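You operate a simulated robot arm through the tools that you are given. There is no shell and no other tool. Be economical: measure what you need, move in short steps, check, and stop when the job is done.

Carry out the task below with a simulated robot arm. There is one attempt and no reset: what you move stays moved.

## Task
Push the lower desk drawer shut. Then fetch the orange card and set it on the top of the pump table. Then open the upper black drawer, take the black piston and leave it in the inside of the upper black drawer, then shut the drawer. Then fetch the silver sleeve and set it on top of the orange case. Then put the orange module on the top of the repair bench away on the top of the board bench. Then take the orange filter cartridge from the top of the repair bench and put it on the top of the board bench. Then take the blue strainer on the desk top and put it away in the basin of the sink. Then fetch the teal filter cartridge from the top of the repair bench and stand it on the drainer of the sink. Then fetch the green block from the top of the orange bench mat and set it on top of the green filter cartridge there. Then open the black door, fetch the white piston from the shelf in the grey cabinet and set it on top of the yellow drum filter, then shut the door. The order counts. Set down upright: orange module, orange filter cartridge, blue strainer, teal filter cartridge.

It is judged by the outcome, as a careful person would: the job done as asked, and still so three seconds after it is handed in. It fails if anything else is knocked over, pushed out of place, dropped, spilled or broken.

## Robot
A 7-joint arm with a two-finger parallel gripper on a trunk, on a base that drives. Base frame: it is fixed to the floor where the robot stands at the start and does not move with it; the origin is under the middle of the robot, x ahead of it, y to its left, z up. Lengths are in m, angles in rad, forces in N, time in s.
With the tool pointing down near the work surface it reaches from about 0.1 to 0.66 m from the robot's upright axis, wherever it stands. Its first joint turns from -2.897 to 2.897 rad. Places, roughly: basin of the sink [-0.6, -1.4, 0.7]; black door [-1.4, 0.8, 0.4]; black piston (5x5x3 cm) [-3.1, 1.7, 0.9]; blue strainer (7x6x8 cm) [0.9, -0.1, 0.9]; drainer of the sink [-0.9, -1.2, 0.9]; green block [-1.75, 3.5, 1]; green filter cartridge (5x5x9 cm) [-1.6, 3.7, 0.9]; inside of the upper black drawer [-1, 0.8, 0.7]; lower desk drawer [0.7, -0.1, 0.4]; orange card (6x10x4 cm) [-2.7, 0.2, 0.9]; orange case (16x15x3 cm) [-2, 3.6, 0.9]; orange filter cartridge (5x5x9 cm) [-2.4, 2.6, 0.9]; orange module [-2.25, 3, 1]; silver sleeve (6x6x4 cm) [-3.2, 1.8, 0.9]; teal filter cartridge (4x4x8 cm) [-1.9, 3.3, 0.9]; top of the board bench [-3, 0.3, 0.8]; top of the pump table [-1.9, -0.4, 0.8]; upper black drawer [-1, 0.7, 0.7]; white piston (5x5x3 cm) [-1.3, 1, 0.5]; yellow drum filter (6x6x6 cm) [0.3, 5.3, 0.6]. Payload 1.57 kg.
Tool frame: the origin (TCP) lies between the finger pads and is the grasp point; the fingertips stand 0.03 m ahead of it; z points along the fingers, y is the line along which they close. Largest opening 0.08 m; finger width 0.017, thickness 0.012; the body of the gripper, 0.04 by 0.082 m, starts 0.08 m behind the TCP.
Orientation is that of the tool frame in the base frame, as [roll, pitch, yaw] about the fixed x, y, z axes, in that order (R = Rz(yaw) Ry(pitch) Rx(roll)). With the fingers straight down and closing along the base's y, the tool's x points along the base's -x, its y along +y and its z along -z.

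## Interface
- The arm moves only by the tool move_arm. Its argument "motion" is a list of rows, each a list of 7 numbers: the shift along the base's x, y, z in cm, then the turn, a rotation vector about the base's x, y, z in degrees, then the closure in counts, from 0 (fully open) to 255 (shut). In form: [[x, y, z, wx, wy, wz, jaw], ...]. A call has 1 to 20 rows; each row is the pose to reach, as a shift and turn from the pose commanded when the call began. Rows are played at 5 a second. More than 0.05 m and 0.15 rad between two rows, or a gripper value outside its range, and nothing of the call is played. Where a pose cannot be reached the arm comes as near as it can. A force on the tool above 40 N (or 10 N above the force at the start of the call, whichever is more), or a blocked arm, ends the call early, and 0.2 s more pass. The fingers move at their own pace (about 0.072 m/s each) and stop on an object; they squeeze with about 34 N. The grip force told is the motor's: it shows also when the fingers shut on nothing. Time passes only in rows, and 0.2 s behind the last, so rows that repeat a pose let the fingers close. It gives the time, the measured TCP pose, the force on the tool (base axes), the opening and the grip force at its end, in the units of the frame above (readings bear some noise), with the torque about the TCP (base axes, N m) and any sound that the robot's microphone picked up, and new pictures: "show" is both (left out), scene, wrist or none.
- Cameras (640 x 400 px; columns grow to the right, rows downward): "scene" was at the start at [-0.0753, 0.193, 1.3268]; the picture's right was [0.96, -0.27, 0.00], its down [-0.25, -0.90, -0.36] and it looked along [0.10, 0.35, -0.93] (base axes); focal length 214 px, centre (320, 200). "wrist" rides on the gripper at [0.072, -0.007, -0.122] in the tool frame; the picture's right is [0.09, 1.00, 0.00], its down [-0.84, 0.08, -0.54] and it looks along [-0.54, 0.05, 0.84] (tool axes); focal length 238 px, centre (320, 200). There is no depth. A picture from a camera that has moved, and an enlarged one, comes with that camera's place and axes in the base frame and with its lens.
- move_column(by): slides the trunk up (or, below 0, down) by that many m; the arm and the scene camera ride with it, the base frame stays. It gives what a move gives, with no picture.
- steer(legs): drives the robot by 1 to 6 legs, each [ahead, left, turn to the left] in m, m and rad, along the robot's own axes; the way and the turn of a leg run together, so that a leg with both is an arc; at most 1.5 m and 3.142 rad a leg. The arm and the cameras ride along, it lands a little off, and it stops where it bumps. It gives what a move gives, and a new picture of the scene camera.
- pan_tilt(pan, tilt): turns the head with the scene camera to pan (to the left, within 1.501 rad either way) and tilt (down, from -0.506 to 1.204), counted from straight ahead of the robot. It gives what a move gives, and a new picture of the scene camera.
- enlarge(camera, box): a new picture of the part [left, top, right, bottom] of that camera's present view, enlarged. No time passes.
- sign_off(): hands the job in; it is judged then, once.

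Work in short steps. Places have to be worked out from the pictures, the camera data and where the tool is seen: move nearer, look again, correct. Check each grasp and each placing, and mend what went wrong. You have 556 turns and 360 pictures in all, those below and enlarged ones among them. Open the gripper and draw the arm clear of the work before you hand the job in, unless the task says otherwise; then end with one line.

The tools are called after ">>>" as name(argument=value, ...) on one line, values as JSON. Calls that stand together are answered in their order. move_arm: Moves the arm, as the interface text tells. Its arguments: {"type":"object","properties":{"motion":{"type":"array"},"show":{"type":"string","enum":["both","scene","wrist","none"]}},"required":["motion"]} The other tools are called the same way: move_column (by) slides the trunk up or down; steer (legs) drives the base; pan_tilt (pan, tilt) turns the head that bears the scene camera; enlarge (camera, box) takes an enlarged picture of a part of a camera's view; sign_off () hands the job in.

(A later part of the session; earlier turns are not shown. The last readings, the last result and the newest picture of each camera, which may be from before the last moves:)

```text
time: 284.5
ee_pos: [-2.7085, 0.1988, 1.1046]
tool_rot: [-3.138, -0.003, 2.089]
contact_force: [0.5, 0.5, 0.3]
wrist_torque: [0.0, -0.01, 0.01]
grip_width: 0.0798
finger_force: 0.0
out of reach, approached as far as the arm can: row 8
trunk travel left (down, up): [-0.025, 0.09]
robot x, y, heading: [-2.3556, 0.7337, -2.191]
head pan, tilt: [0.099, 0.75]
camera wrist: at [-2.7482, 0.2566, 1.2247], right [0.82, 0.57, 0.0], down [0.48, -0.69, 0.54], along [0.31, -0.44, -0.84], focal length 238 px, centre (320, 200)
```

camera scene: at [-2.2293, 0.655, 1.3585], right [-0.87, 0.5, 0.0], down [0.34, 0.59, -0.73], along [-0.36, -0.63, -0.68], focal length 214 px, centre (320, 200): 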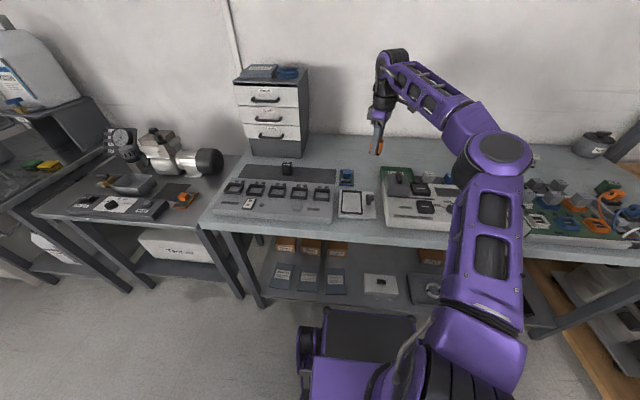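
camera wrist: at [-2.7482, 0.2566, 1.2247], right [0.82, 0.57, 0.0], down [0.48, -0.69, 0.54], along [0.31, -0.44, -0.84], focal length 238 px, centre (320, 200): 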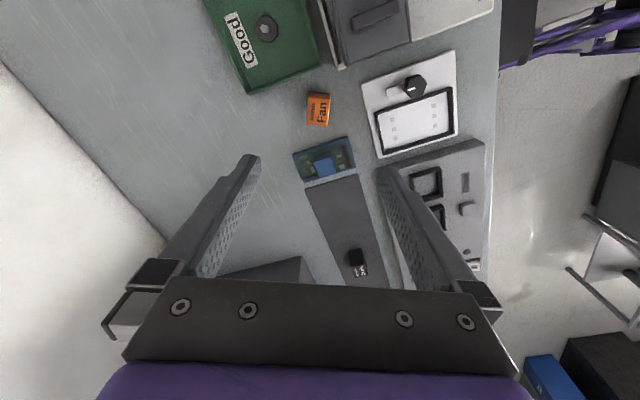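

The module stands upright on the board bench. Next is the orange filter cartridge: I draw the arm in and back over to the repair bench.

>>> move_arm(motion=[[2.7, 4.1, 0, 0, 0, 0, 0], [5.4, 8.2, 0, 0, 0, 0, 0], [8, 12.2, 2, 0, 0, 0, 0], [10.5, 16, 4, 0, 0, 0, 0]], show="none")

>>> steer(legs=[[-0.75, -0.2, 0], [-0.78, -0.43, 0]])

>>> pan_tilt(pan=-1.45, tilt=0.75)

```text
refused: row 3 steps farther than a row can; nothing moved
```

```text
time: 293.0
ee_pos: [-2.3268, 1.8152, 1.1034]
tool_rot: [-3.139, -0.005, 2.088]
contact_force: [-0.6, 0.6, 0.1]
wrist_torque: [-0.02, -0.05, 0.0]
grip_width: 0.0802
finger_force: 0.1
trunk travel left (down, up): [-0.025, 0.09]
robot x, y, heading: [-1.9729, 2.3535, -2.195]
head pan, tilt: [0.099, 0.75]
camera scene: at [-1.8483, 2.2718, 1.3585], right [-0.87, 0.5, 0.0], down [0.34, 0.59, -0.73], along [-0.37, -0.63, -0.68], focal length 214 px, centre (320, 200)
```

scene: 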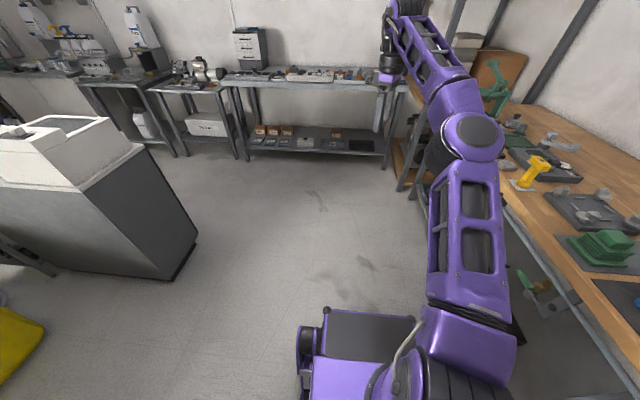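

```text
time: 294.6
ee_pos: [-2.3265, 1.8148, 1.104]
tool_rot: [-3.137, -0.003, 2.087]
contact_force: [1.0, 0.3, -0.1]
wrist_torque: [-0.02, -0.03, -0.03]
grip_width: 0.0799
finger_force: 0.1
trunk travel left (down, up): [-0.025, 0.09]
robot x, y, heading: [-1.9709, 2.3529, -2.193]
head pan, tilt: [-1.45, 0.75]
camera scene: at [-1.8796, 2.3834, 1.3585], right [0.48, 0.88, 0.0], down [0.6, -0.33, -0.73], along [-0.64, 0.35, -0.68], focal length 214 px, centre (320, 200)
```

scene: 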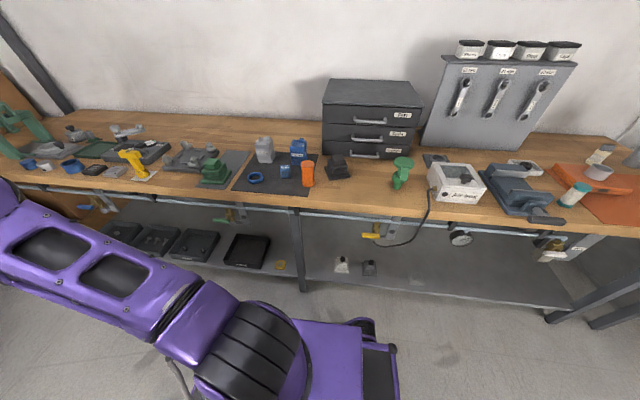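

The orange cartridge stands at (-2.458, 2.648). I swing the arm round to the right on a tighter arc.

>>> move_arm(motion=[[0.6, 3.8, 0.2, 0, 0, -3.4, 0], [1, 7.9, 0.5, 0, 0, -6.8, 0], [1.6, 11.8, 0.7, 0, 0, -10.2, 0], [1.8, 16.3, 1, 0, 0, -13.7, 0], [2, 20.2, 1.2, 0, 0, -17.1, 0], [0.7, 24.6, 1.5, 0, 0, -20.5, 0], [-1.3, 28, 1.7, 0, 0, -24, 0], [-3.6, 31.7, 2, 0, 0, -27.4, 0], [-5.6, 35.5, 2.2, 0, 0, -30.8, 0], [-7.1, 39.5, 2.5, 0, 0, -34.2, 0], [-8.3, 43.7, 2.7, 0, 0, -37.6, 0], [-9.1, 47.9, 3, 0, 0, -41, 0], [-9.4, 52.2, 3.2, 0, 0, -44.5, 0], [-9.4, 56.6, 3.5, 0, 0, -48, 0], [-8.9, 60.9, 3.7, 0, 0, -51.3, 0], [-9, 65.3, 4, 0, 0, -54.7, 0], [-8.6, 69.9, 4.2, 0, 0, -58, 0], [-8.9, 74.5, 4.5, 0, 0, -61.5, 0], [-9.9, 79, 4.7, 0, 0, -65, 0]])

```text
time: 298.6
ee_pos: [-2.4263, 2.6053, 1.1488]
tool_rot: [-3.138, -0.002, 0.952]
contact_force: [0.0, -0.2, 0.2]
wrist_torque: [0.03, 0.01, 0.02]
grip_width: 0.0801
finger_force: 0.0
trunk travel left (down, up): [-0.025, 0.09]
robot x, y, heading: [-1.9746, 2.3546, -2.199]
head pan, tilt: [-1.45, 0.75]
camera scene: at [-1.8795, 2.3832, 1.3585], right [0.48, 0.88, 0.0], down [0.6, -0.33, -0.73], along [-0.64, 0.35, -0.68], focal length 214 px, centre (320, 200)
camera wrist: at [-2.3888, 2.6661, 1.2697], right [0.86, -0.5, 0.0], down [-0.42, -0.73, 0.54], along [-0.27, -0.46, -0.84], focal length 238 px, centre (320, 200)
```

scene: 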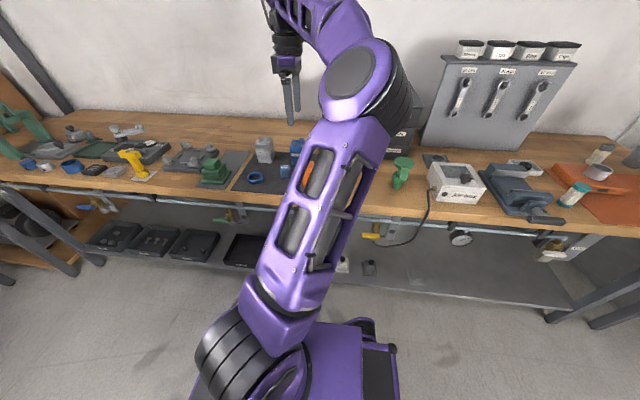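
wrist: 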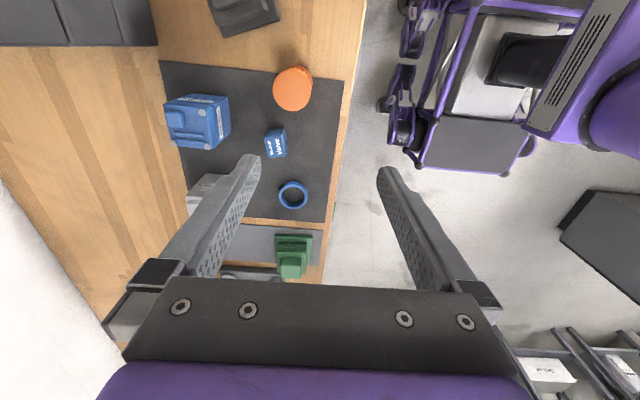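

>>> move_arm(motion=[[-1, 2.2, -2, 0, 0, 0, 0], [-2.1, 4.3, -5, 0, 0, 0, 0], [-2.1, 4.3, -9.5, 0, 0, 0, 0], [-2.1, 4.3, -13.5, 0, 0, 0, 0]], show="wrist")

```text
time: 299.6
ee_pos: [-2.4468, 2.6476, 1.0147]
tool_rot: [-3.139, -0.003, 0.953]
contact_force: [-0.4, -0.1, -0.5]
wrist_torque: [-0.03, -0.03, 0.0]
grip_width: 0.0796
finger_force: 0.0
trunk travel left (down, up): [-0.025, 0.09]
robot x, y, heading: [-1.9733, 2.3539, -2.196]
head pan, tilt: [-1.45, 0.75]
camera wrist: at [-2.4102, 2.7089, 1.1351], right [0.87, -0.5, 0.0], down [-0.42, -0.73, 0.54], along [-0.27, -0.47, -0.84], focal length 238 px, centre (320, 200)
```

wrist: 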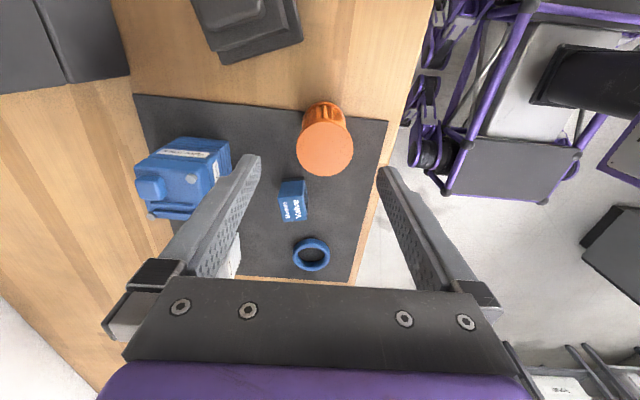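

>>> move_arm(motion=[[0.2, -0.1, -4, 0, 0, 0, 40], [0.2, -0.1, -8, 0, 0, 0, 40], [0.2, -0.1, -10, 0, 0, 0, 40], [0.2, -0.1, -10, 0, 0, 0, 200], [0.2, -0.1, -10, 0, 0, 0, 200], [0.2, -0.1, -8, 0, 0, 0, 200]], show="wrist")

```text
time: 301.0
ee_pos: [-2.4444, 2.6467, 0.9347]
tool_rot: [-3.139, -0.004, 0.953]
contact_force: [0.8, 0.1, -0.6]
wrist_torque: [-0.03, 0.0, 0.02]
grip_width: 0.046
finger_force: 33.9
trunk travel left (down, up): [-0.025, 0.09]
robot x, y, heading: [-1.977, 2.3525, -2.193]
head pan, tilt: [-1.45, 0.75]
camera wrist: at [-2.408, 2.7081, 1.056], right [0.86, -0.5, 0.0], down [-0.42, -0.73, 0.54], along [-0.27, -0.46, -0.84], focal length 238 px, centre (320, 200)
```

wrist: 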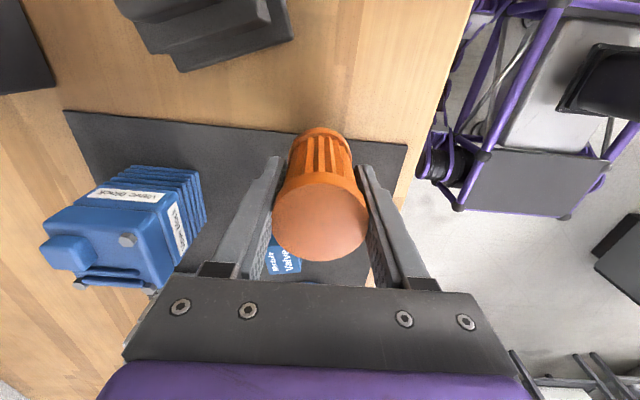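

It is gripped. I lift it and swing back to the front along the same arc.

>>> move_arm(motion=[[0, 0, 4.5, 0, 0, 0, 200], [0, 0, 9, 0, 0, 0, 200], [0, 0, 13.5, 0, 0, 0, 200], [0, 0, 18, 0, 0, 0, 200], [1.3, -4, 20, 0, 0, 0, 200], [2.3, -8.5, 22, 0, 0, 0, 200], [2.6, -13, 22, 0, 0, 0, 200]], show="none")

>>> move_arm(motion=[[-0.2, -4.6, 0, 0, 0, 4, 200], [-0.1, -9.1, 0, 0, 0, 8, 200], [-0.5, -13.4, 0, 0, 0, 12, 200], [-0.5, -17.8, 0, 0, 0, 16, 200], [-0.1, -22, 0, 0, 0, 20, 200], [0.7, -26.3, 0, 0, 0, 24, 200], [1.8, -30.4, 0, 0, 0, 28, 200], [3.4, -34.4, 0, 0, 0, 32, 200], [5.3, -38.2, 0, 0, 0, 36, 200], [7.6, -41.9, 0, 0, 0, 40, 200], [9.7, -45.3, 0, 0, 0, 44, 200], [10.5, -49.5, 0, 0, 0, 48, 200]], show="scene")

```text
refused: row 6 steps farther than a row can; nothing moved
```

```text
time: 303.6
ee_pos: [-2.339, 2.1526, 0.9354]
tool_rot: [-3.138, -0.004, 1.79]
contact_force: [0.1, -0.9, -0.3]
wrist_torque: [-0.06, -0.04, 0.0]
grip_width: 0.0447
finger_force: 34.0
trunk travel left (down, up): [-0.025, 0.09]
robot x, y, heading: [-1.9708, 2.3537, -2.195]
head pan, tilt: [-1.45, 0.75]
camera scene: at [-1.8795, 2.3837, 1.3585], right [0.48, 0.88, 0.0], down [0.6, -0.33, -0.73], along [-0.64, 0.35, -0.68], focal length 214 px, centre (320, 200)
```

scene: 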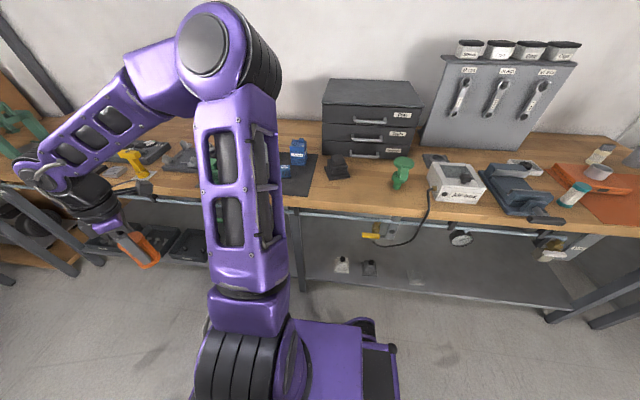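

The lift was refused while the swing went ahead low. I raise now and check whether anything on the bench was touched.

>>> move_arm(motion=[[0, 0, 4.5, 0, 0, 0, 200], [0, 0, 9, 0, 0, 0, 200], [0, 0, 13.5, 0, 0, 0, 200], [0, 0, 18, 0, 0, 0, 200], [1.5, -4, 20, 0, 0, 4, 200], [3, -8.2, 21, 0, 0, 8, 200]], show="scene")

>>> enlarge(camera="scene", box=[90, 100, 370, 220])

```text
time: 305.0
ee_pos: [-2.3106, 2.0688, 1.146]
tool_rot: [-3.138, -0.004, 1.932]
contact_force: [1.0, -0.1, -0.2]
wrist_torque: [0.0, -0.04, -0.01]
grip_width: 0.0448
finger_force: 33.7
trunk travel left (down, up): [-0.025, 0.09]
robot x, y, heading: [-1.9756, 2.3519, -2.194]
head pan, tilt: [-1.45, 0.75]
camera scene: at [-1.8796, 2.3836, 1.3585], right [0.48, 0.88, 0.0], down [0.6, -0.33, -0.73], along [-0.64, 0.35, -0.68], focal length 214 px, centre (320, 200)
```

scene: 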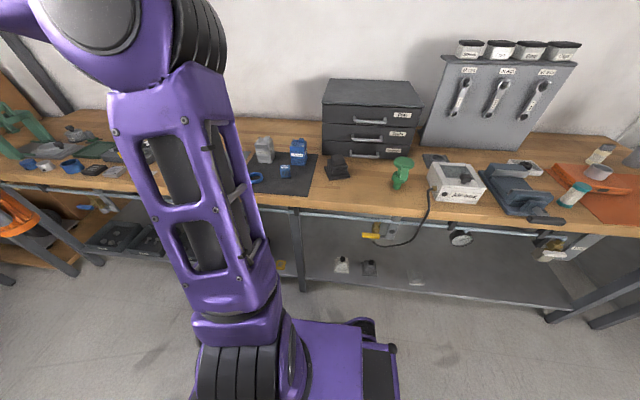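

```text
2.29 times, centred on (230, 160) of scene
camera zoom: at [-1.8796, 2.3836, 1.3585], right [0.48, 0.88, 0.0], down [0.6, -0.33, -0.73], along [-0.64, 0.35, -0.68], focal length 490 px, centre (526, 291)
```

zoom: 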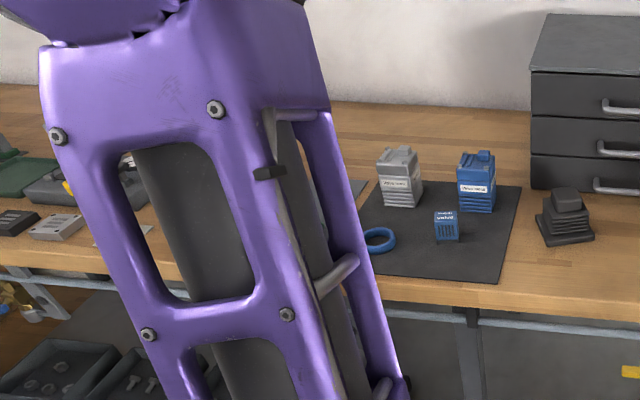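

Everything on the bench is where it was. Now I drive the cartridge to the board bench.

>>> steer(legs=[[0.75, 0.3, 0], [0.78, 0.34, 0]])

>>> pan_tilt(pan=0.1, tilt=0.75)

```text
time: 313.4
ee_pos: [-2.6669, 0.4499, 1.1449]
tool_rot: [-3.139, -0.006, 1.94]
contact_force: [-0.2, -0.6, -0.2]
wrist_torque: [0.0, 0.02, -0.03]
grip_width: 0.0441
finger_force: 33.9
trunk travel left (down, up): [-0.025, 0.09]
robot x, y, heading: [-2.3319, 0.7388, -2.18]
head pan, tilt: [-1.45, 0.75]
camera scene: at [-2.2407, 0.7685, 1.3585], right [0.47, 0.88, 0.0], down [0.6, -0.32, -0.73], along [-0.65, 0.34, -0.68], focal length 214 px, centre (320, 200)
```

scene: 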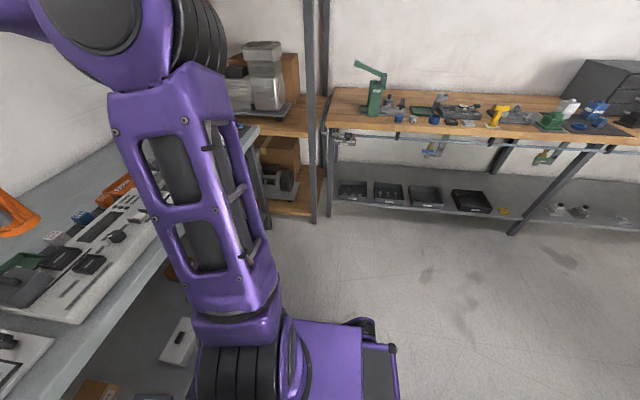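

```text
time: 315.1
ee_pos: [-2.6672, 0.4505, 1.1439]
tool_rot: [-3.138, -0.005, 1.941]
contact_force: [-0.5, -0.9, -1.3]
wrist_torque: [-0.04, -0.02, -0.02]
grip_width: 0.0437
finger_force: 34.1
trunk travel left (down, up): [-0.025, 0.09]
robot x, y, heading: [-2.3341, 0.739, -2.179]
head pan, tilt: [0.099, 0.75]
camera scene: at [-2.2083, 0.6571, 1.3585], right [-0.87, 0.49, 0.0], down [0.33, 0.59, -0.73], along [-0.36, -0.64, -0.68], focal length 214 px, centre (320, 200)
```

scene: 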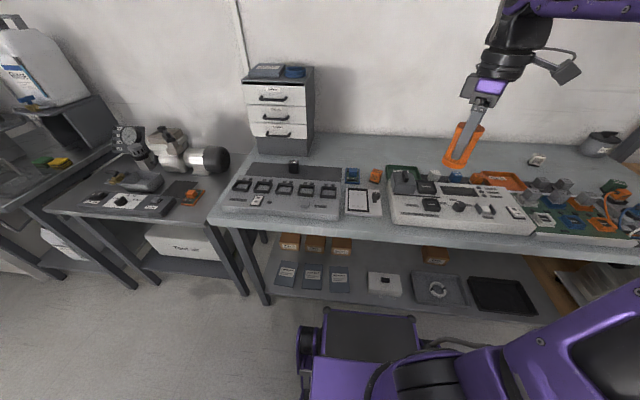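

>>> enlarge(camera="scene", box=[320, 70, 560, 220])

>>> enlarge(camera="wrist", box=[160, 80, 480, 300])

```text
2.67 times, centred on (440, 145) of scene
camera zoom: at [-2.2083, 0.6571, 1.3585], right [-0.87, 0.49, 0.0], down [0.33, 0.59, -0.73], along [-0.36, -0.64, -0.68], focal length 572 px, centre (0, 347)
```

zoom: 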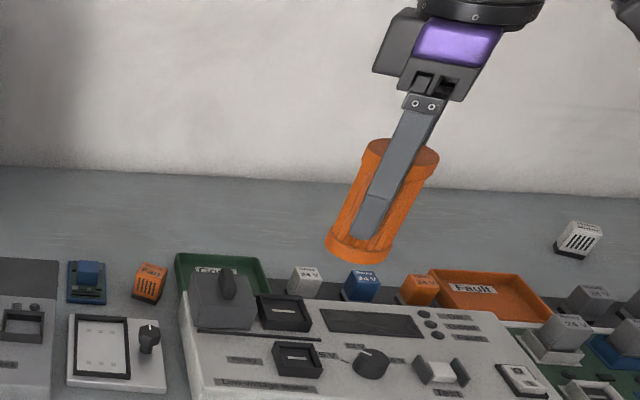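

```text
1.82 times, centred on (320, 190) of wrist
camera zoom: at [-2.6986, 0.5143, 1.2658], right [0.89, 0.45, 0.0], down [0.38, -0.75, 0.54], along [0.24, -0.48, -0.84], focal length 433 px, centre (320, 218)
```

zoom: 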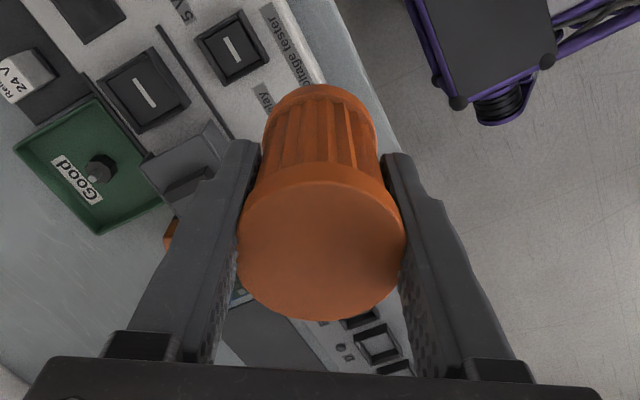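

The cartridge is upright in the grip. The clear spot behind the module (room (-2.31, -1.51)) is too far head-on, so I turn to face +X with the bench on my right.

>>> steer(legs=[[-0.07, 0, 0], [0, 0, 1.553], [0, -0.15, 0]])

>>> pan_tilt(pan=-1.45, tilt=0.75)

```text
time: 321.6
ee_pos: [-2.1047, 0.3307, 1.1433]
tool_rot: [-3.138, -0.003, -2.796]
contact_force: [-0.1, 0.2, -1.4]
wrist_torque: [0.0, 0.01, 0.0]
grip_width: 0.044
finger_force: 33.8
trunk travel left (down, up): [-0.025, 0.09]
robot x, y, heading: [-2.3837, 0.6753, -0.634]
head pan, tilt: [0.099, 0.75]
camera scene: at [-2.3017, 0.7954, 1.3585], right [-0.51, -0.86, 0.0], down [-0.59, 0.35, -0.73], along [0.63, -0.37, -0.68], focal length 214 px, centre (320, 200)
```

scene: 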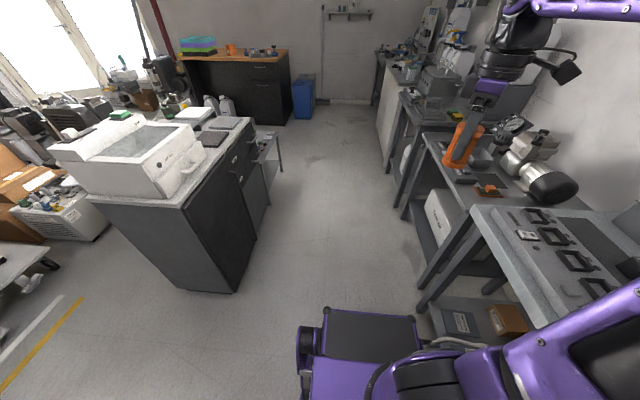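

```text
time: 323.3
ee_pos: [-2.104, 0.3322, 1.1454]
tool_rot: [-3.138, -0.003, -2.797]
contact_force: [0.0, 0.0, -1.0]
wrist_torque: [-0.02, -0.02, 0.04]
grip_width: 0.0437
finger_force: 33.8
trunk travel left (down, up): [-0.025, 0.09]
robot x, y, heading: [-2.3839, 0.6738, -0.636]
head pan, tilt: [-1.45, 0.75]
camera scene: at [-2.4138, 0.7655, 1.3585], right [-0.87, 0.49, 0.0], down [0.34, 0.59, -0.73], along [-0.36, -0.64, -0.68], focal length 214 px, centre (320, 200)
```

scene: 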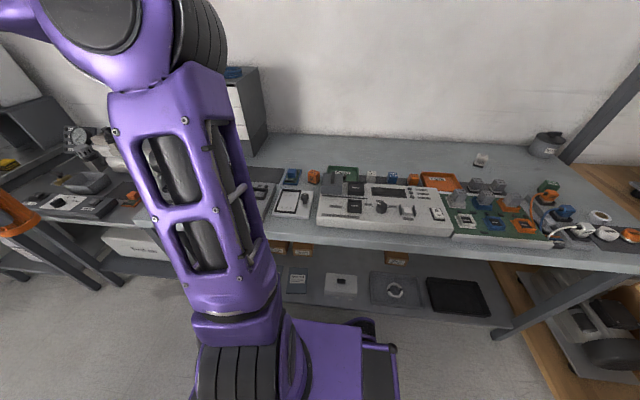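

I swing clockwise to the bench on my right, turning the tool so that the fingers will close along room X.

>>> move_arm(motion=[[-3.7, -2.7, 0, 0, 0, 2.8, 200], [-7.7, -5.1, 0, 0, 0, 5.6, 200], [-11.9, -7, 0, 0, 0, 8.4, 200], [-16.3, -8.4, 0, 0, 0, 11.2, 200], [-20.9, -9.4, 0, 0, 0, 14, 200], [-25.5, -9.9, 0, 0, 0, 17, 200], [-30.1, -10, 0, 0, 0, 20, 200], [-34.7, -9.5, 0, 0, 0, 23, 200], [-39.2, -8.6, 0, 0, 0, 26, 200], [-43.6, -7.2, 0, 0, 0, 29, 200], [-47.9, -5.3, 0, 0, 0, 32, 200], [-51.9, -3, 0, 0, 0, 34, 200]])

```text
time: 325.9
ee_pos: [-2.6245, 0.3022, 1.1465]
tool_rot: [-3.136, -0.005, -2.201]
contact_force: [0.6, 0.7, -1.0]
wrist_torque: [0.05, 0.05, 0.01]
grip_width: 0.0439
finger_force: 33.9
trunk travel left (down, up): [-0.025, 0.09]
robot x, y, heading: [-2.3812, 0.669, -0.635]
head pan, tilt: [-1.45, 0.75]
camera scene: at [-2.4137, 0.7654, 1.3585], right [-0.87, 0.49, 0.0], down [0.34, 0.59, -0.73], along [-0.36, -0.64, -0.68], focal length 214 px, centre (320, 200)
camera wrist: at [-2.6616, 0.2414, 1.2662], right [-0.86, 0.51, 0.0], down [0.43, 0.72, 0.54], along [0.28, 0.46, -0.84], focal length 238 px, centre (320, 200)
```

scene: 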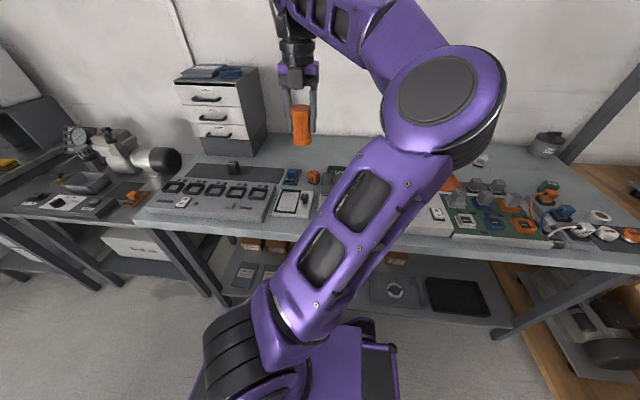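
wrist: 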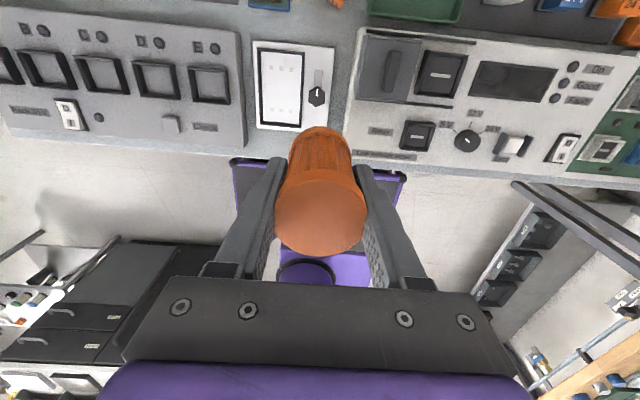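

>>> move_arm(motion=[[-2.6, -3.4, 0, 0, 0, 0, 200], [-5.2, -6.8, 0, 0, 0, 0, 200], [-7.7, -10, 0, 0, 0, 0, 200], [-10.2, -13.2, -1, 0, 0, 0, 200], [-12.6, -16.4, -3, 0, 0, 0, 200], [-12.6, -16.4, -7, 0, 0, 0, 200]])

```text
time: 327.3
ee_pos: [-2.7504, 0.1393, 1.0756]
tool_rot: [-3.137, -0.004, -2.201]
contact_force: [-0.2, 0.0, -0.2]
wrist_torque: [-0.05, 0.02, 0.0]
grip_width: 0.0437
finger_force: 33.9
out of reach, approached as far as the arm can: row 5
trunk travel left (down, up): [-0.025, 0.09]
robot x, y, heading: [-2.379, 0.6688, -0.638]
head pan, tilt: [-1.45, 0.75]
camera scene: at [-2.4137, 0.7658, 1.3585], right [-0.87, 0.49, 0.0], down [0.34, 0.59, -0.73], along [-0.36, -0.64, -0.68], focal length 214 px, centre (320, 200)
camera wrist: at [-2.7867, 0.0773, 1.1963], right [-0.86, 0.51, 0.0], down [0.43, 0.72, 0.54], along [0.28, 0.46, -0.84], focal length 238 px, centre (320, 200)
```

scene: 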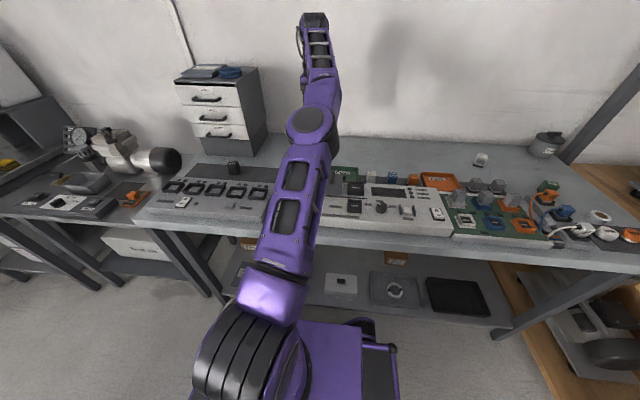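
wrist: 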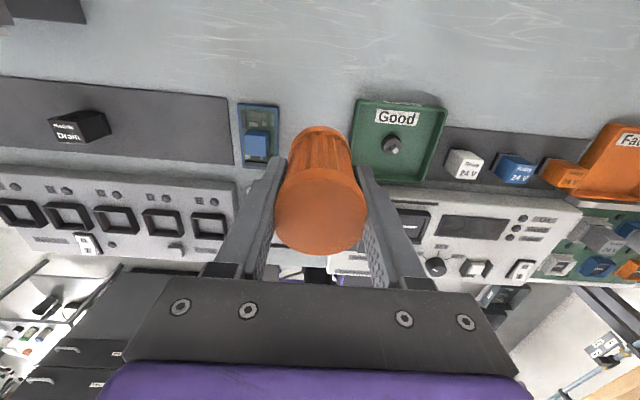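

The landing point is bare bench, clear of the tray, the card and the module. I lower.

>>> move_arm(motion=[[0, 0, -4, 0, 0, 0, 200], [0, 0, -8, 0, 0, 0, 200], [0, 0, -12, 0, 0, 0, 200], [0, 0, -14, 0, 0, 0, 200], [0, 0, -15.5, 0, 0, 0, 200]], show="wrist")

```text
time: 328.5
ee_pos: [-2.7494, 0.1401, 0.9191]
tool_rot: [-3.137, -0.004, -2.203]
contact_force: [0.7, -0.2, -0.2]
wrist_torque: [0.02, 0.0, -0.01]
grip_width: 0.0438
finger_force: 34.4
trunk travel left (down, up): [-0.025, 0.09]
robot x, y, heading: [-2.3827, 0.6723, -0.638]
head pan, tilt: [-1.45, 0.75]
camera wrist: at [-2.7866, 0.0774, 1.0402], right [-0.86, 0.51, 0.0], down [0.43, 0.72, 0.54], along [0.28, 0.46, -0.84], focal length 238 px, centre (320, 200)
```

wrist: 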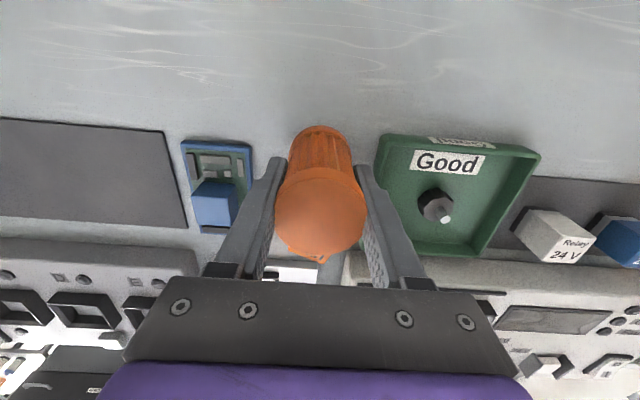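

>>> move_arm(motion=[[0, 0, -0.7, 0, 0, 0, 200], [0, 0, -1.4, 0, 0, 0, 200], [0, 0, -2, 0, 0, 0, 200], [0, 0, -2.5, 0, 0, 0, 200]], show="wrist")

```text
time: 329.5
ee_pos: [-2.7493, 0.1378, 0.8983]
tool_rot: [-3.136, -0.009, -2.201]
contact_force: [-1.3, -2.2, 29.7]
wrist_torque: [0.21, 0.51, 0.01]
grip_width: 0.0441
finger_force: 34.6
trunk travel left (down, up): [-0.025, 0.09]
robot x, y, heading: [-2.3831, 0.6722, -0.637]
head pan, tilt: [-1.45, 0.75]
camera wrist: at [-2.7854, 0.0773, 1.0194], right [-0.86, 0.51, 0.0], down [0.43, 0.73, 0.53], along [0.28, 0.46, -0.85], focal length 238 px, centre (320, 200)
```

wrist: 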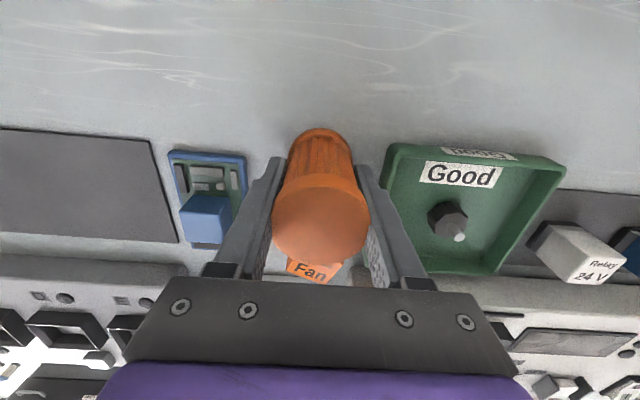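

It stands on the bench. I release modestly and rise.

>>> move_arm(motion=[[0, 0, 0.3, 0, 0, 0, 80], [0, 0, 0.3, 0, 0, 0, 70], [0, 0, 3.5, 0, 0, 0, 70], [0, 0, 7.5, 0, 0, 0, 70], [0, 0, 12, 0, 0, 0, 70], [0, 0, 16, 0, 0, 0, 30], [0, 0, 20, 0, 0, 0, 0]], show="wrist")

```text
time: 331.1
ee_pos: [-2.7474, 0.1419, 1.0952]
tool_rot: [-3.139, -0.004, -2.2]
contact_force: [-1.6, 1.1, -0.3]
wrist_torque: [-0.03, -0.04, -0.01]
grip_width: 0.0802
finger_force: 0.1
out of reach, approached as far as the arm can: row 7
trunk travel left (down, up): [-0.025, 0.09]
robot x, y, heading: [-2.3838, 0.6774, -0.637]
head pan, tilt: [-1.45, 0.75]
camera wrist: at [-2.7838, 0.08, 1.2168], right [-0.86, 0.51, 0.0], down [0.43, 0.72, 0.54], along [0.28, 0.46, -0.84], focal length 238 px, centre (320, 200)
```

wrist: 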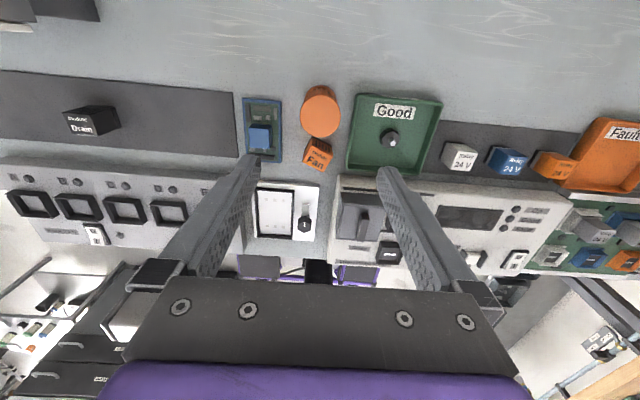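

Both stand well. Next is the blue strainer on the desk, straight ahead down the aisle. I draw the arm in first.

>>> move_arm(motion=[[2.6, 3.4, 1, 0, 0, 0, 0], [5.2, 6.8, 2, 0, 0, 0, 0], [7.7, 10, 3, 0, 0, 0, 0], [10.2, 13.2, 4, 0, 0, 0, 0], [12.6, 16.4, 4, 0, 0, 0, 0]], show="none")

```text
time: 332.3
ee_pos: [-2.6207, 0.3062, 1.135]
tool_rot: [-3.136, -0.002, -2.201]
contact_force: [-0.4, 0.4, 0.4]
wrist_torque: [0.02, -0.02, 0.0]
grip_width: 0.0798
finger_force: 0.0
trunk travel left (down, up): [-0.025, 0.09]
robot x, y, heading: [-2.3847, 0.6728, -0.631]
head pan, tilt: [-1.45, 0.75]
```

>>> move_arm(motion=[[4, -2.3, 0, 0, 0, 6, 0], [8.3, -4.2, 0, 0, 0, 12, 0], [12.7, -5.6, 0, 0, 0, 18, 0], [17.2, -6.5, 0, 0, 0, 24, 0], [21.8, -7, 0, 0, 0, 30, 0], [26.4, -6.9, 0, 0, 0, 36, 0], [31, -6.4, 0, 0, 0, 42, 0], [35.6, -5.4, 0, 0, 0, 48, 0], [40, -4, 0, 0, 0, 54, 0], [44.2, -2.1, 0, 0, 0, 60, 0], [48.2, 0.3, 0, 0, 0, 66, 0], [51.9, 3, 0, 0, 0, 72, 0]], show="none")

```text
time: 334.9
ee_pos: [-2.101, 0.3357, 1.1347]
tool_rot: [-3.138, -0.003, -0.945]
contact_force: [0.4, -0.4, -0.5]
wrist_torque: [0.01, -0.03, -0.02]
grip_width: 0.0799
finger_force: 0.1
trunk travel left (down, up): [-0.025, 0.09]
robot x, y, heading: [-2.3826, 0.6749, -0.633]
head pan, tilt: [-1.45, 0.75]
```

The arm is in the travel pose. I drive along the aisle to the desk, then left to face the strainer.

>>> steer(legs=[[0, 0.15, 0], [1.24, 0, 0], [1.24, 0, 0], [0, 1.15, 0]])

>>> pan_tilt(pan=0.1, tilt=0.75)

```text
time: 359.7
ee_pos: [0.6773, -0.0725, 1.1342]
tool_rot: [-3.139, -0.003, -0.939]
contact_force: [0.7, 0.4, -0.1]
wrist_torque: [0.01, -0.01, -0.02]
grip_width: 0.0798
finger_force: 0.1
trunk travel left (down, up): [-0.025, 0.09]
robot x, y, heading: [0.3958, 0.2638, -0.632]
head pan, tilt: [-1.45, 0.75]
camera scene: at [0.3632, 0.3566, 1.3585], right [-0.87, 0.49, 0.0], down [0.33, 0.6, -0.73], along [-0.36, -0.64, -0.68], focal length 214 px, centre (320, 200)
```

scene: 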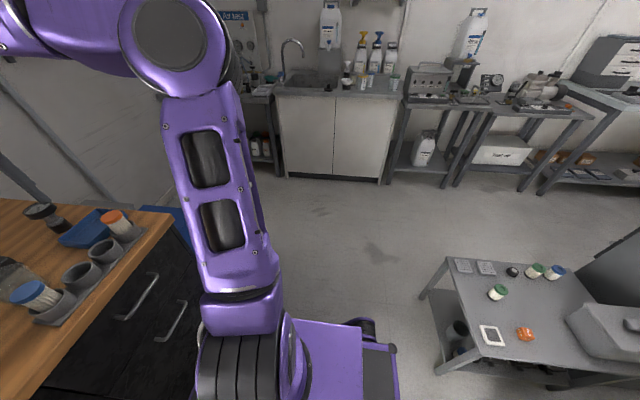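

```text
time: 361.4
ee_pos: [0.6762, -0.0715, 1.1343]
tool_rot: [-3.138, -0.005, -0.938]
contact_force: [0.4, -0.1, 0.8]
wrist_torque: [0.0, 0.02, -0.04]
grip_width: 0.0799
finger_force: 0.1
trunk travel left (down, up): [-0.025, 0.09]
robot x, y, heading: [0.3954, 0.262, -0.632]
head pan, tilt: [0.099, 0.75]
camera scene: at [0.4751, 0.3869, 1.3585], right [-0.51, -0.86, 0.0], down [-0.59, 0.35, -0.73], along [0.63, -0.37, -0.68], focal length 214 px, centre (320, 200)
```

scene: 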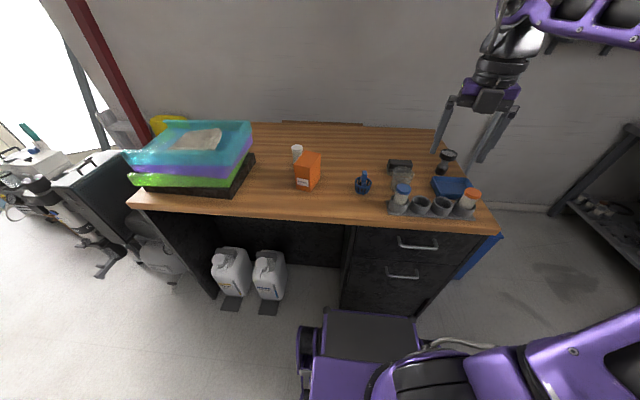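

>>> enlarge(camera="scene", box=[320, 140, 420, 220])

```text
5.00 times, centred on (370, 180) of scene
camera zoom: at [0.4751, 0.3869, 1.3585], right [-0.51, -0.86, 0.0], down [-0.59, 0.35, -0.73], along [0.63, -0.37, -0.68], focal length 1072 px, centre (70, 300)
```

zoom: 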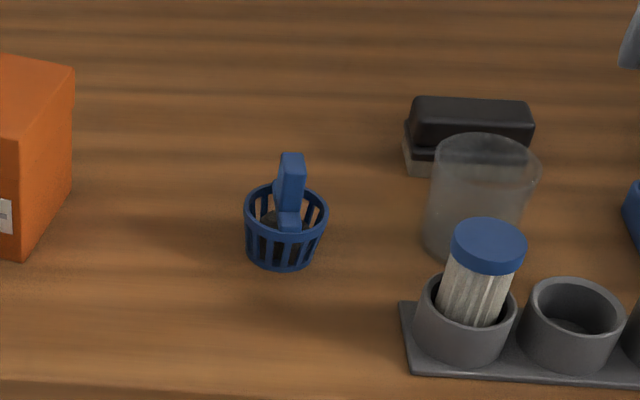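

The strainer stands at about (0.921, -0.063), with a tab handle on top. I move up a little and bring the gripper above it for a wrist view.

>>> steer(legs=[[0.05, 0.02, 0]])

>>> move_arm(motion=[[3.5, 0.5, -1, 0, 0, 0, 0], [7, 1, -2, 0, 0, 0, 0], [10.5, 1.5, -3, 0, 0, 0, 0], [14, 2, -4, 0, 0, 0, 0], [17.5, 2.5, -5, 0, 0, 0, 0]])

```text
time: 362.3
ee_pos: [0.728, -0.084, 1.1337]
tool_rot: [-3.138, -0.003, -0.939]
contact_force: [-0.8, -0.5, -0.2]
wrist_torque: [-0.02, -0.01, 0.01]
grip_width: 0.0802
finger_force: 0.0
trunk travel left (down, up): [-0.025, 0.09]
robot x, y, heading: [0.4477, 0.25, -0.631]
head pan, tilt: [0.099, 0.75]
camera scene: at [0.5265, 0.3741, 1.3585], right [-0.51, -0.86, 0.0], down [-0.59, 0.35, -0.73], along [0.63, -0.37, -0.68], focal length 214 px, centre (320, 200)
```

scene: 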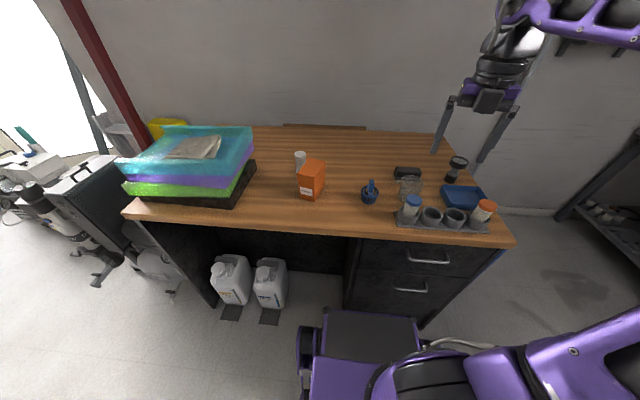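

```text
time: 363.5
ee_pos: [0.9034, -0.0596, 1.0855]
tool_rot: [-3.135, -0.004, -0.938]
contact_force: [0.2, 0.4, 0.4]
wrist_torque: [0.01, -0.03, -0.02]
grip_width: 0.0802
finger_force: 0.2
trunk travel left (down, up): [-0.025, 0.09]
robot x, y, heading: [0.4495, 0.2507, -0.629]
head pan, tilt: [0.099, 0.75]
camera scene: at [0.5264, 0.3741, 1.3585], right [-0.51, -0.86, 0.0], down [-0.59, 0.35, -0.73], along [0.63, -0.37, -0.68], focal length 214 px, centre (320, 200)
camera wrist: at [0.9504, -0.1139, 1.2056], right [-0.75, -0.66, 0.0], down [-0.56, 0.63, 0.54], along [-0.35, 0.41, -0.84], focal length 238 px, centre (320, 200)
```

scene: 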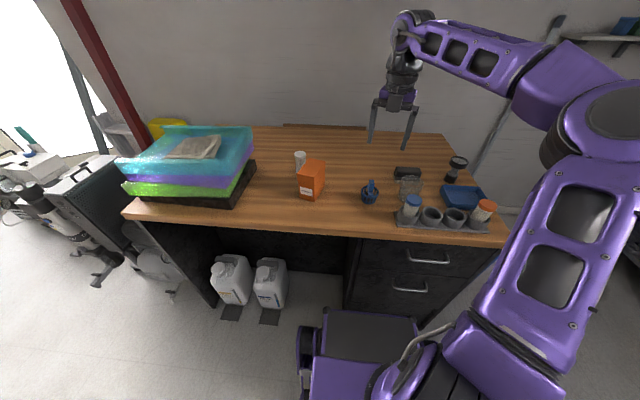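
wrist: 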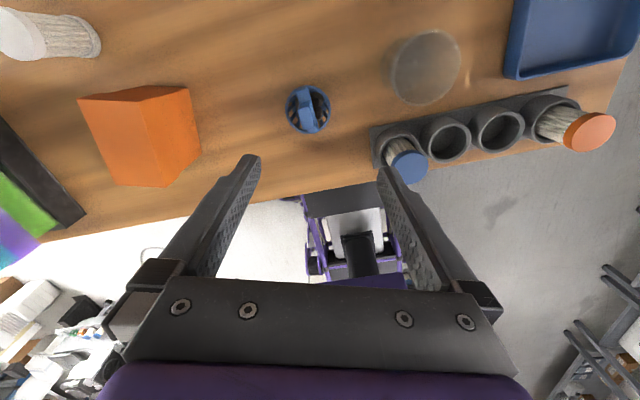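

>>> move_arm(motion=[[1, 0.2, -3, 0, 0, 0, 60], [2, 0.3, -6, 0, 0, 0, 60], [2, 0.3, -10, 0, 0, 0, 60]], show="wrist")

>>> enlarge(camera="wrist", box=[240, 60, 400, 200])

```text
time: 364.3
ee_pos: [0.9235, -0.0569, 0.9825]
tool_rot: [-3.138, -0.003, -0.94]
contact_force: [0.1, 0.0, 0.5]
wrist_torque: [-0.02, 0.01, -0.03]
grip_width: 0.0614
finger_force: 0.1
trunk travel left (down, up): [-0.025, 0.09]
robot x, y, heading: [0.4441, 0.252, -0.629]
head pan, tilt: [0.099, 0.75]
camera wrist: at [0.9702, -0.1112, 1.1041], right [-0.75, -0.66, 0.0], down [-0.56, 0.63, 0.54], along [-0.35, 0.41, -0.84], focal length 238 px, centre (320, 200)
```

wrist: 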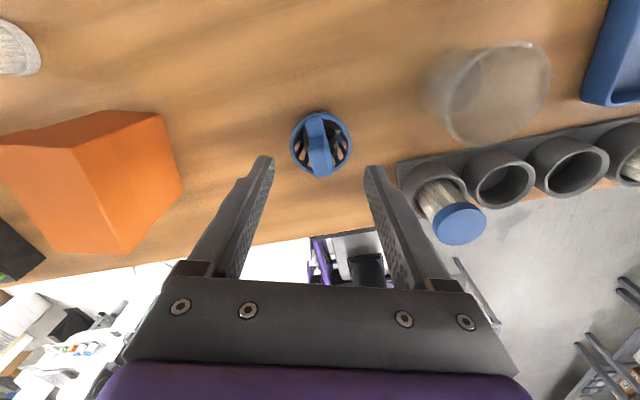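

```text
2.86 times, centred on (320, 130) of wrist
camera zoom: at [0.9702, -0.1112, 1.1041], right [-0.75, -0.66, 0.0], down [-0.56, 0.63, 0.54], along [-0.35, 0.41, -0.84], focal length 681 px, centre (320, 400)
```

zoom: 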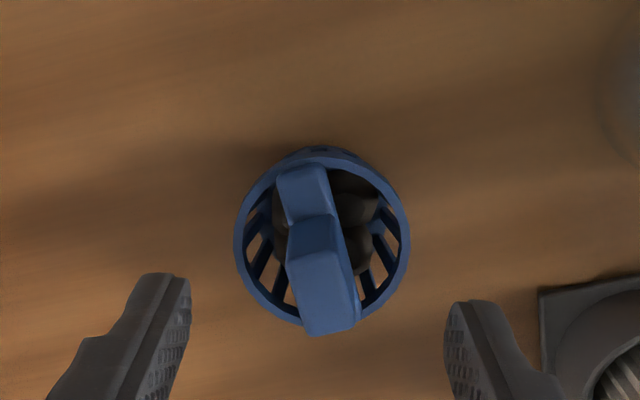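

The rim is about 5.8 cm across, so I grip the basket at its rim with the handle tab between the fingers. I open fully, centre, and lower.

>>> move_arm(motion=[[-0.3, 0.3, 0, 0, 0, 0, 0], [-0.3, 0.3, -3, 0, 0, 0, 0], [-0.3, 0.3, -6, 0, 0, 0, 0]], show="wrist")

```text
time: 365.1
ee_pos: [0.9188, -0.0551, 0.9255]
tool_rot: [-3.136, -0.002, -0.94]
contact_force: [0.0, -0.4, -0.5]
wrist_torque: [0.03, -0.01, -0.01]
grip_width: 0.0799
finger_force: 0.0
trunk travel left (down, up): [-0.025, 0.09]
robot x, y, heading: [0.4477, 0.2495, -0.625]
head pan, tilt: [0.099, 0.75]
camera wrist: at [0.9674, -0.1087, 1.0456], right [-0.75, -0.66, 0.0], down [-0.56, 0.63, 0.54], along [-0.35, 0.41, -0.84], focal length 238 px, centre (320, 200)
```

wrist: 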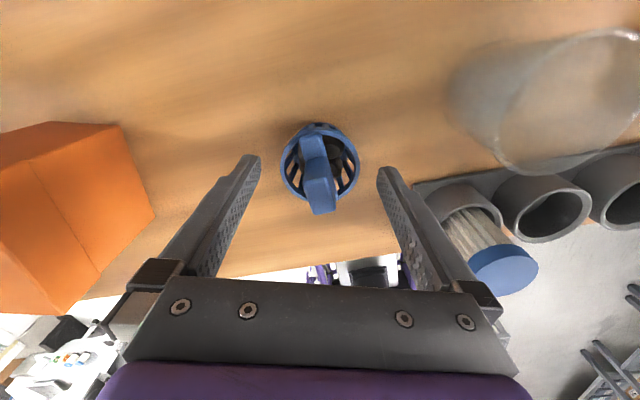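

Centred on the rim. I lower and close.

>>> move_arm(motion=[[0, 0, -2, 0, 0, 0, 0], [0, 0, -3.5, 0, 0, 0, 0], [0, 0, -3.5, 0, 0, 0, 100], [0, 0, -3.5, 0, 0, 0, 150], [0, 0, -3.5, 0, 0, 0, 150], [0, 0, -2, 0, 0, 0, 150]], show="wrist")

```text
time: 366.5
ee_pos: [0.9202, -0.0546, 0.9037]
tool_rot: [-3.139, -0.004, -0.939]
contact_force: [0.7, -0.7, 0.2]
wrist_torque: [-0.02, 0.05, 0.03]
grip_width: 0.0542
finger_force: 33.3
trunk travel left (down, up): [-0.025, 0.09]
robot x, y, heading: [0.4442, 0.2534, -0.627]
head pan, tilt: [0.099, 0.75]
camera wrist: at [0.9674, -0.1084, 1.0254], right [-0.75, -0.66, 0.0], down [-0.56, 0.63, 0.54], along [-0.35, 0.41, -0.84], focal length 238 px, centre (320, 200)
```

wrist: 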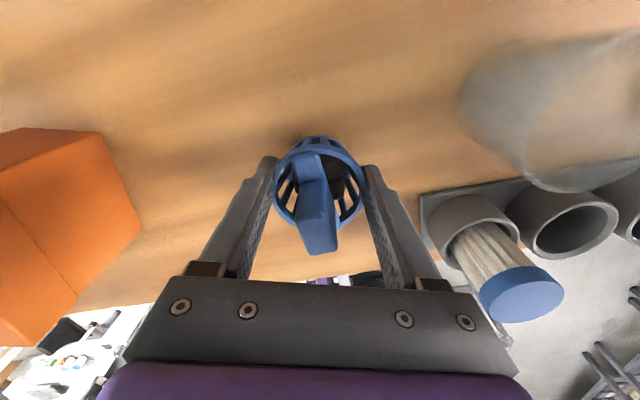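

The strainer is held. I lift it high.

>>> move_arm(motion=[[0, 0, 4.5, 0, 0, 0, 150], [0, 0, 9, 0, 0, 0, 150], [0, 0, 13.5, 0, 0, 0, 150], [0, 0, 18, 0, 0, 0, 150], [0, 0, 22, 0, 0, 0, 150], [-3, 1, 24, 0, 0, 0, 150], [-7, 2.2, 25, 0, 0, 0, 150], [-11, 3.4, 25, 0, 0, 0, 150]], show="wrist")

```text
time: 368.3
ee_pos: [0.81, -0.0195, 1.1549]
tool_rot: [-3.137, -0.002, -0.938]
contact_force: [1.1, -0.1, -0.9]
wrist_torque: [0.03, 0.05, -0.01]
grip_width: 0.054
finger_force: 34.2
trunk travel left (down, up): [-0.025, 0.09]
robot x, y, heading: [0.444, 0.252, -0.632]
head pan, tilt: [0.099, 0.75]
camera wrist: at [0.8573, -0.0739, 1.2743], right [-0.75, -0.66, 0.0], down [-0.56, 0.63, 0.54], along [-0.36, 0.41, -0.84], focal length 238 px, centre (320, 200)
```

wrist: 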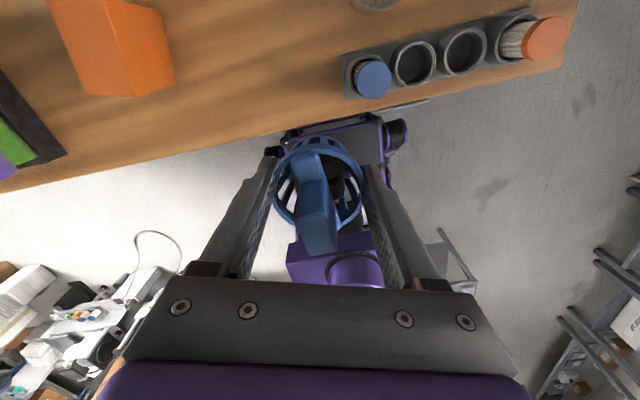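

I drive to the sink on my right.

>>> steer(legs=[[-0.12, 0, 0], [0, -1.22, 0]])

>>> pan_tilt(pan=-1.3, tilt=0.75)

```text
time: 381.2
ee_pos: [-0.0088, -0.943, 1.1539]
tool_rot: [-3.138, -0.005, -0.938]
contact_force: [0.6, 0.6, -0.1]
wrist_torque: [-0.01, 0.01, -0.02]
grip_width: 0.0511
finger_force: 33.9
trunk travel left (down, up): [-0.025, 0.09]
robot x, y, heading: [-0.3772, -0.6743, -0.63]
head pan, tilt: [0.099, 0.75]
camera scene: at [-0.2928, -0.5484, 1.3585], right [-0.51, -0.86, 0.0], down [-0.59, 0.34, -0.73], along [0.63, -0.37, -0.68], focal length 214 px, centre (320, 200)
```

scene: 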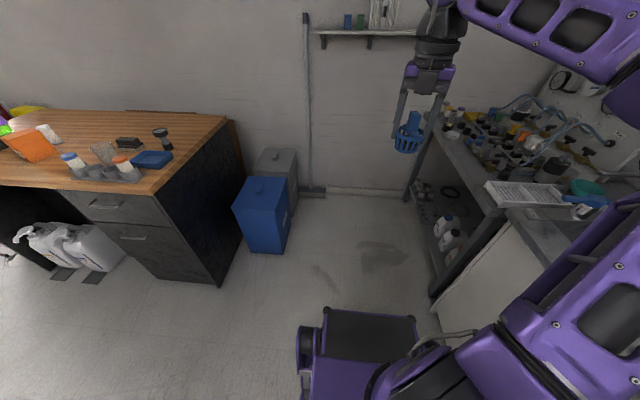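

```text
time: 382.7
ee_pos: [-0.0104, -0.9429, 1.1542]
tool_rot: [-3.138, -0.002, -0.938]
contact_force: [0.3, -0.6, -0.3]
wrist_torque: [0.01, 0.0, 0.0]
grip_width: 0.0511
finger_force: 33.9
trunk travel left (down, up): [-0.025, 0.09]
robot x, y, heading: [-0.3704, -0.6728, -0.627]
head pan, tilt: [-1.3, 0.75]
camera scene: at [-0.3933, -0.5841, 1.3585], right [-0.94, 0.35, 0.0], down [0.24, 0.64, -0.73], along [-0.26, -0.69, -0.68], focal length 214 px, centre (320, 200)
```

scene: 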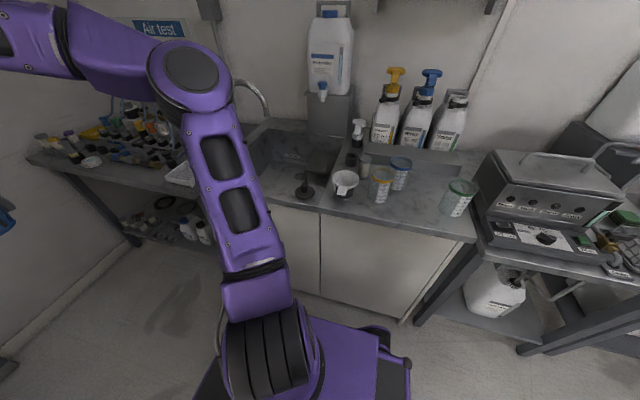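

>>> enlarge(camera="scene", box=[230, 100, 490, 260])

```text
2.46 times, centred on (360, 180) of scene
camera zoom: at [-0.3933, -0.5841, 1.3585], right [-0.94, 0.35, 0.0], down [0.24, 0.64, -0.73], along [-0.26, -0.69, -0.68], focal length 528 px, centre (222, 249)
```

zoom: 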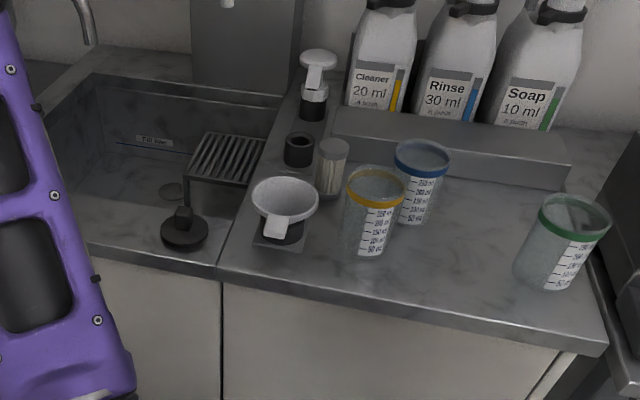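

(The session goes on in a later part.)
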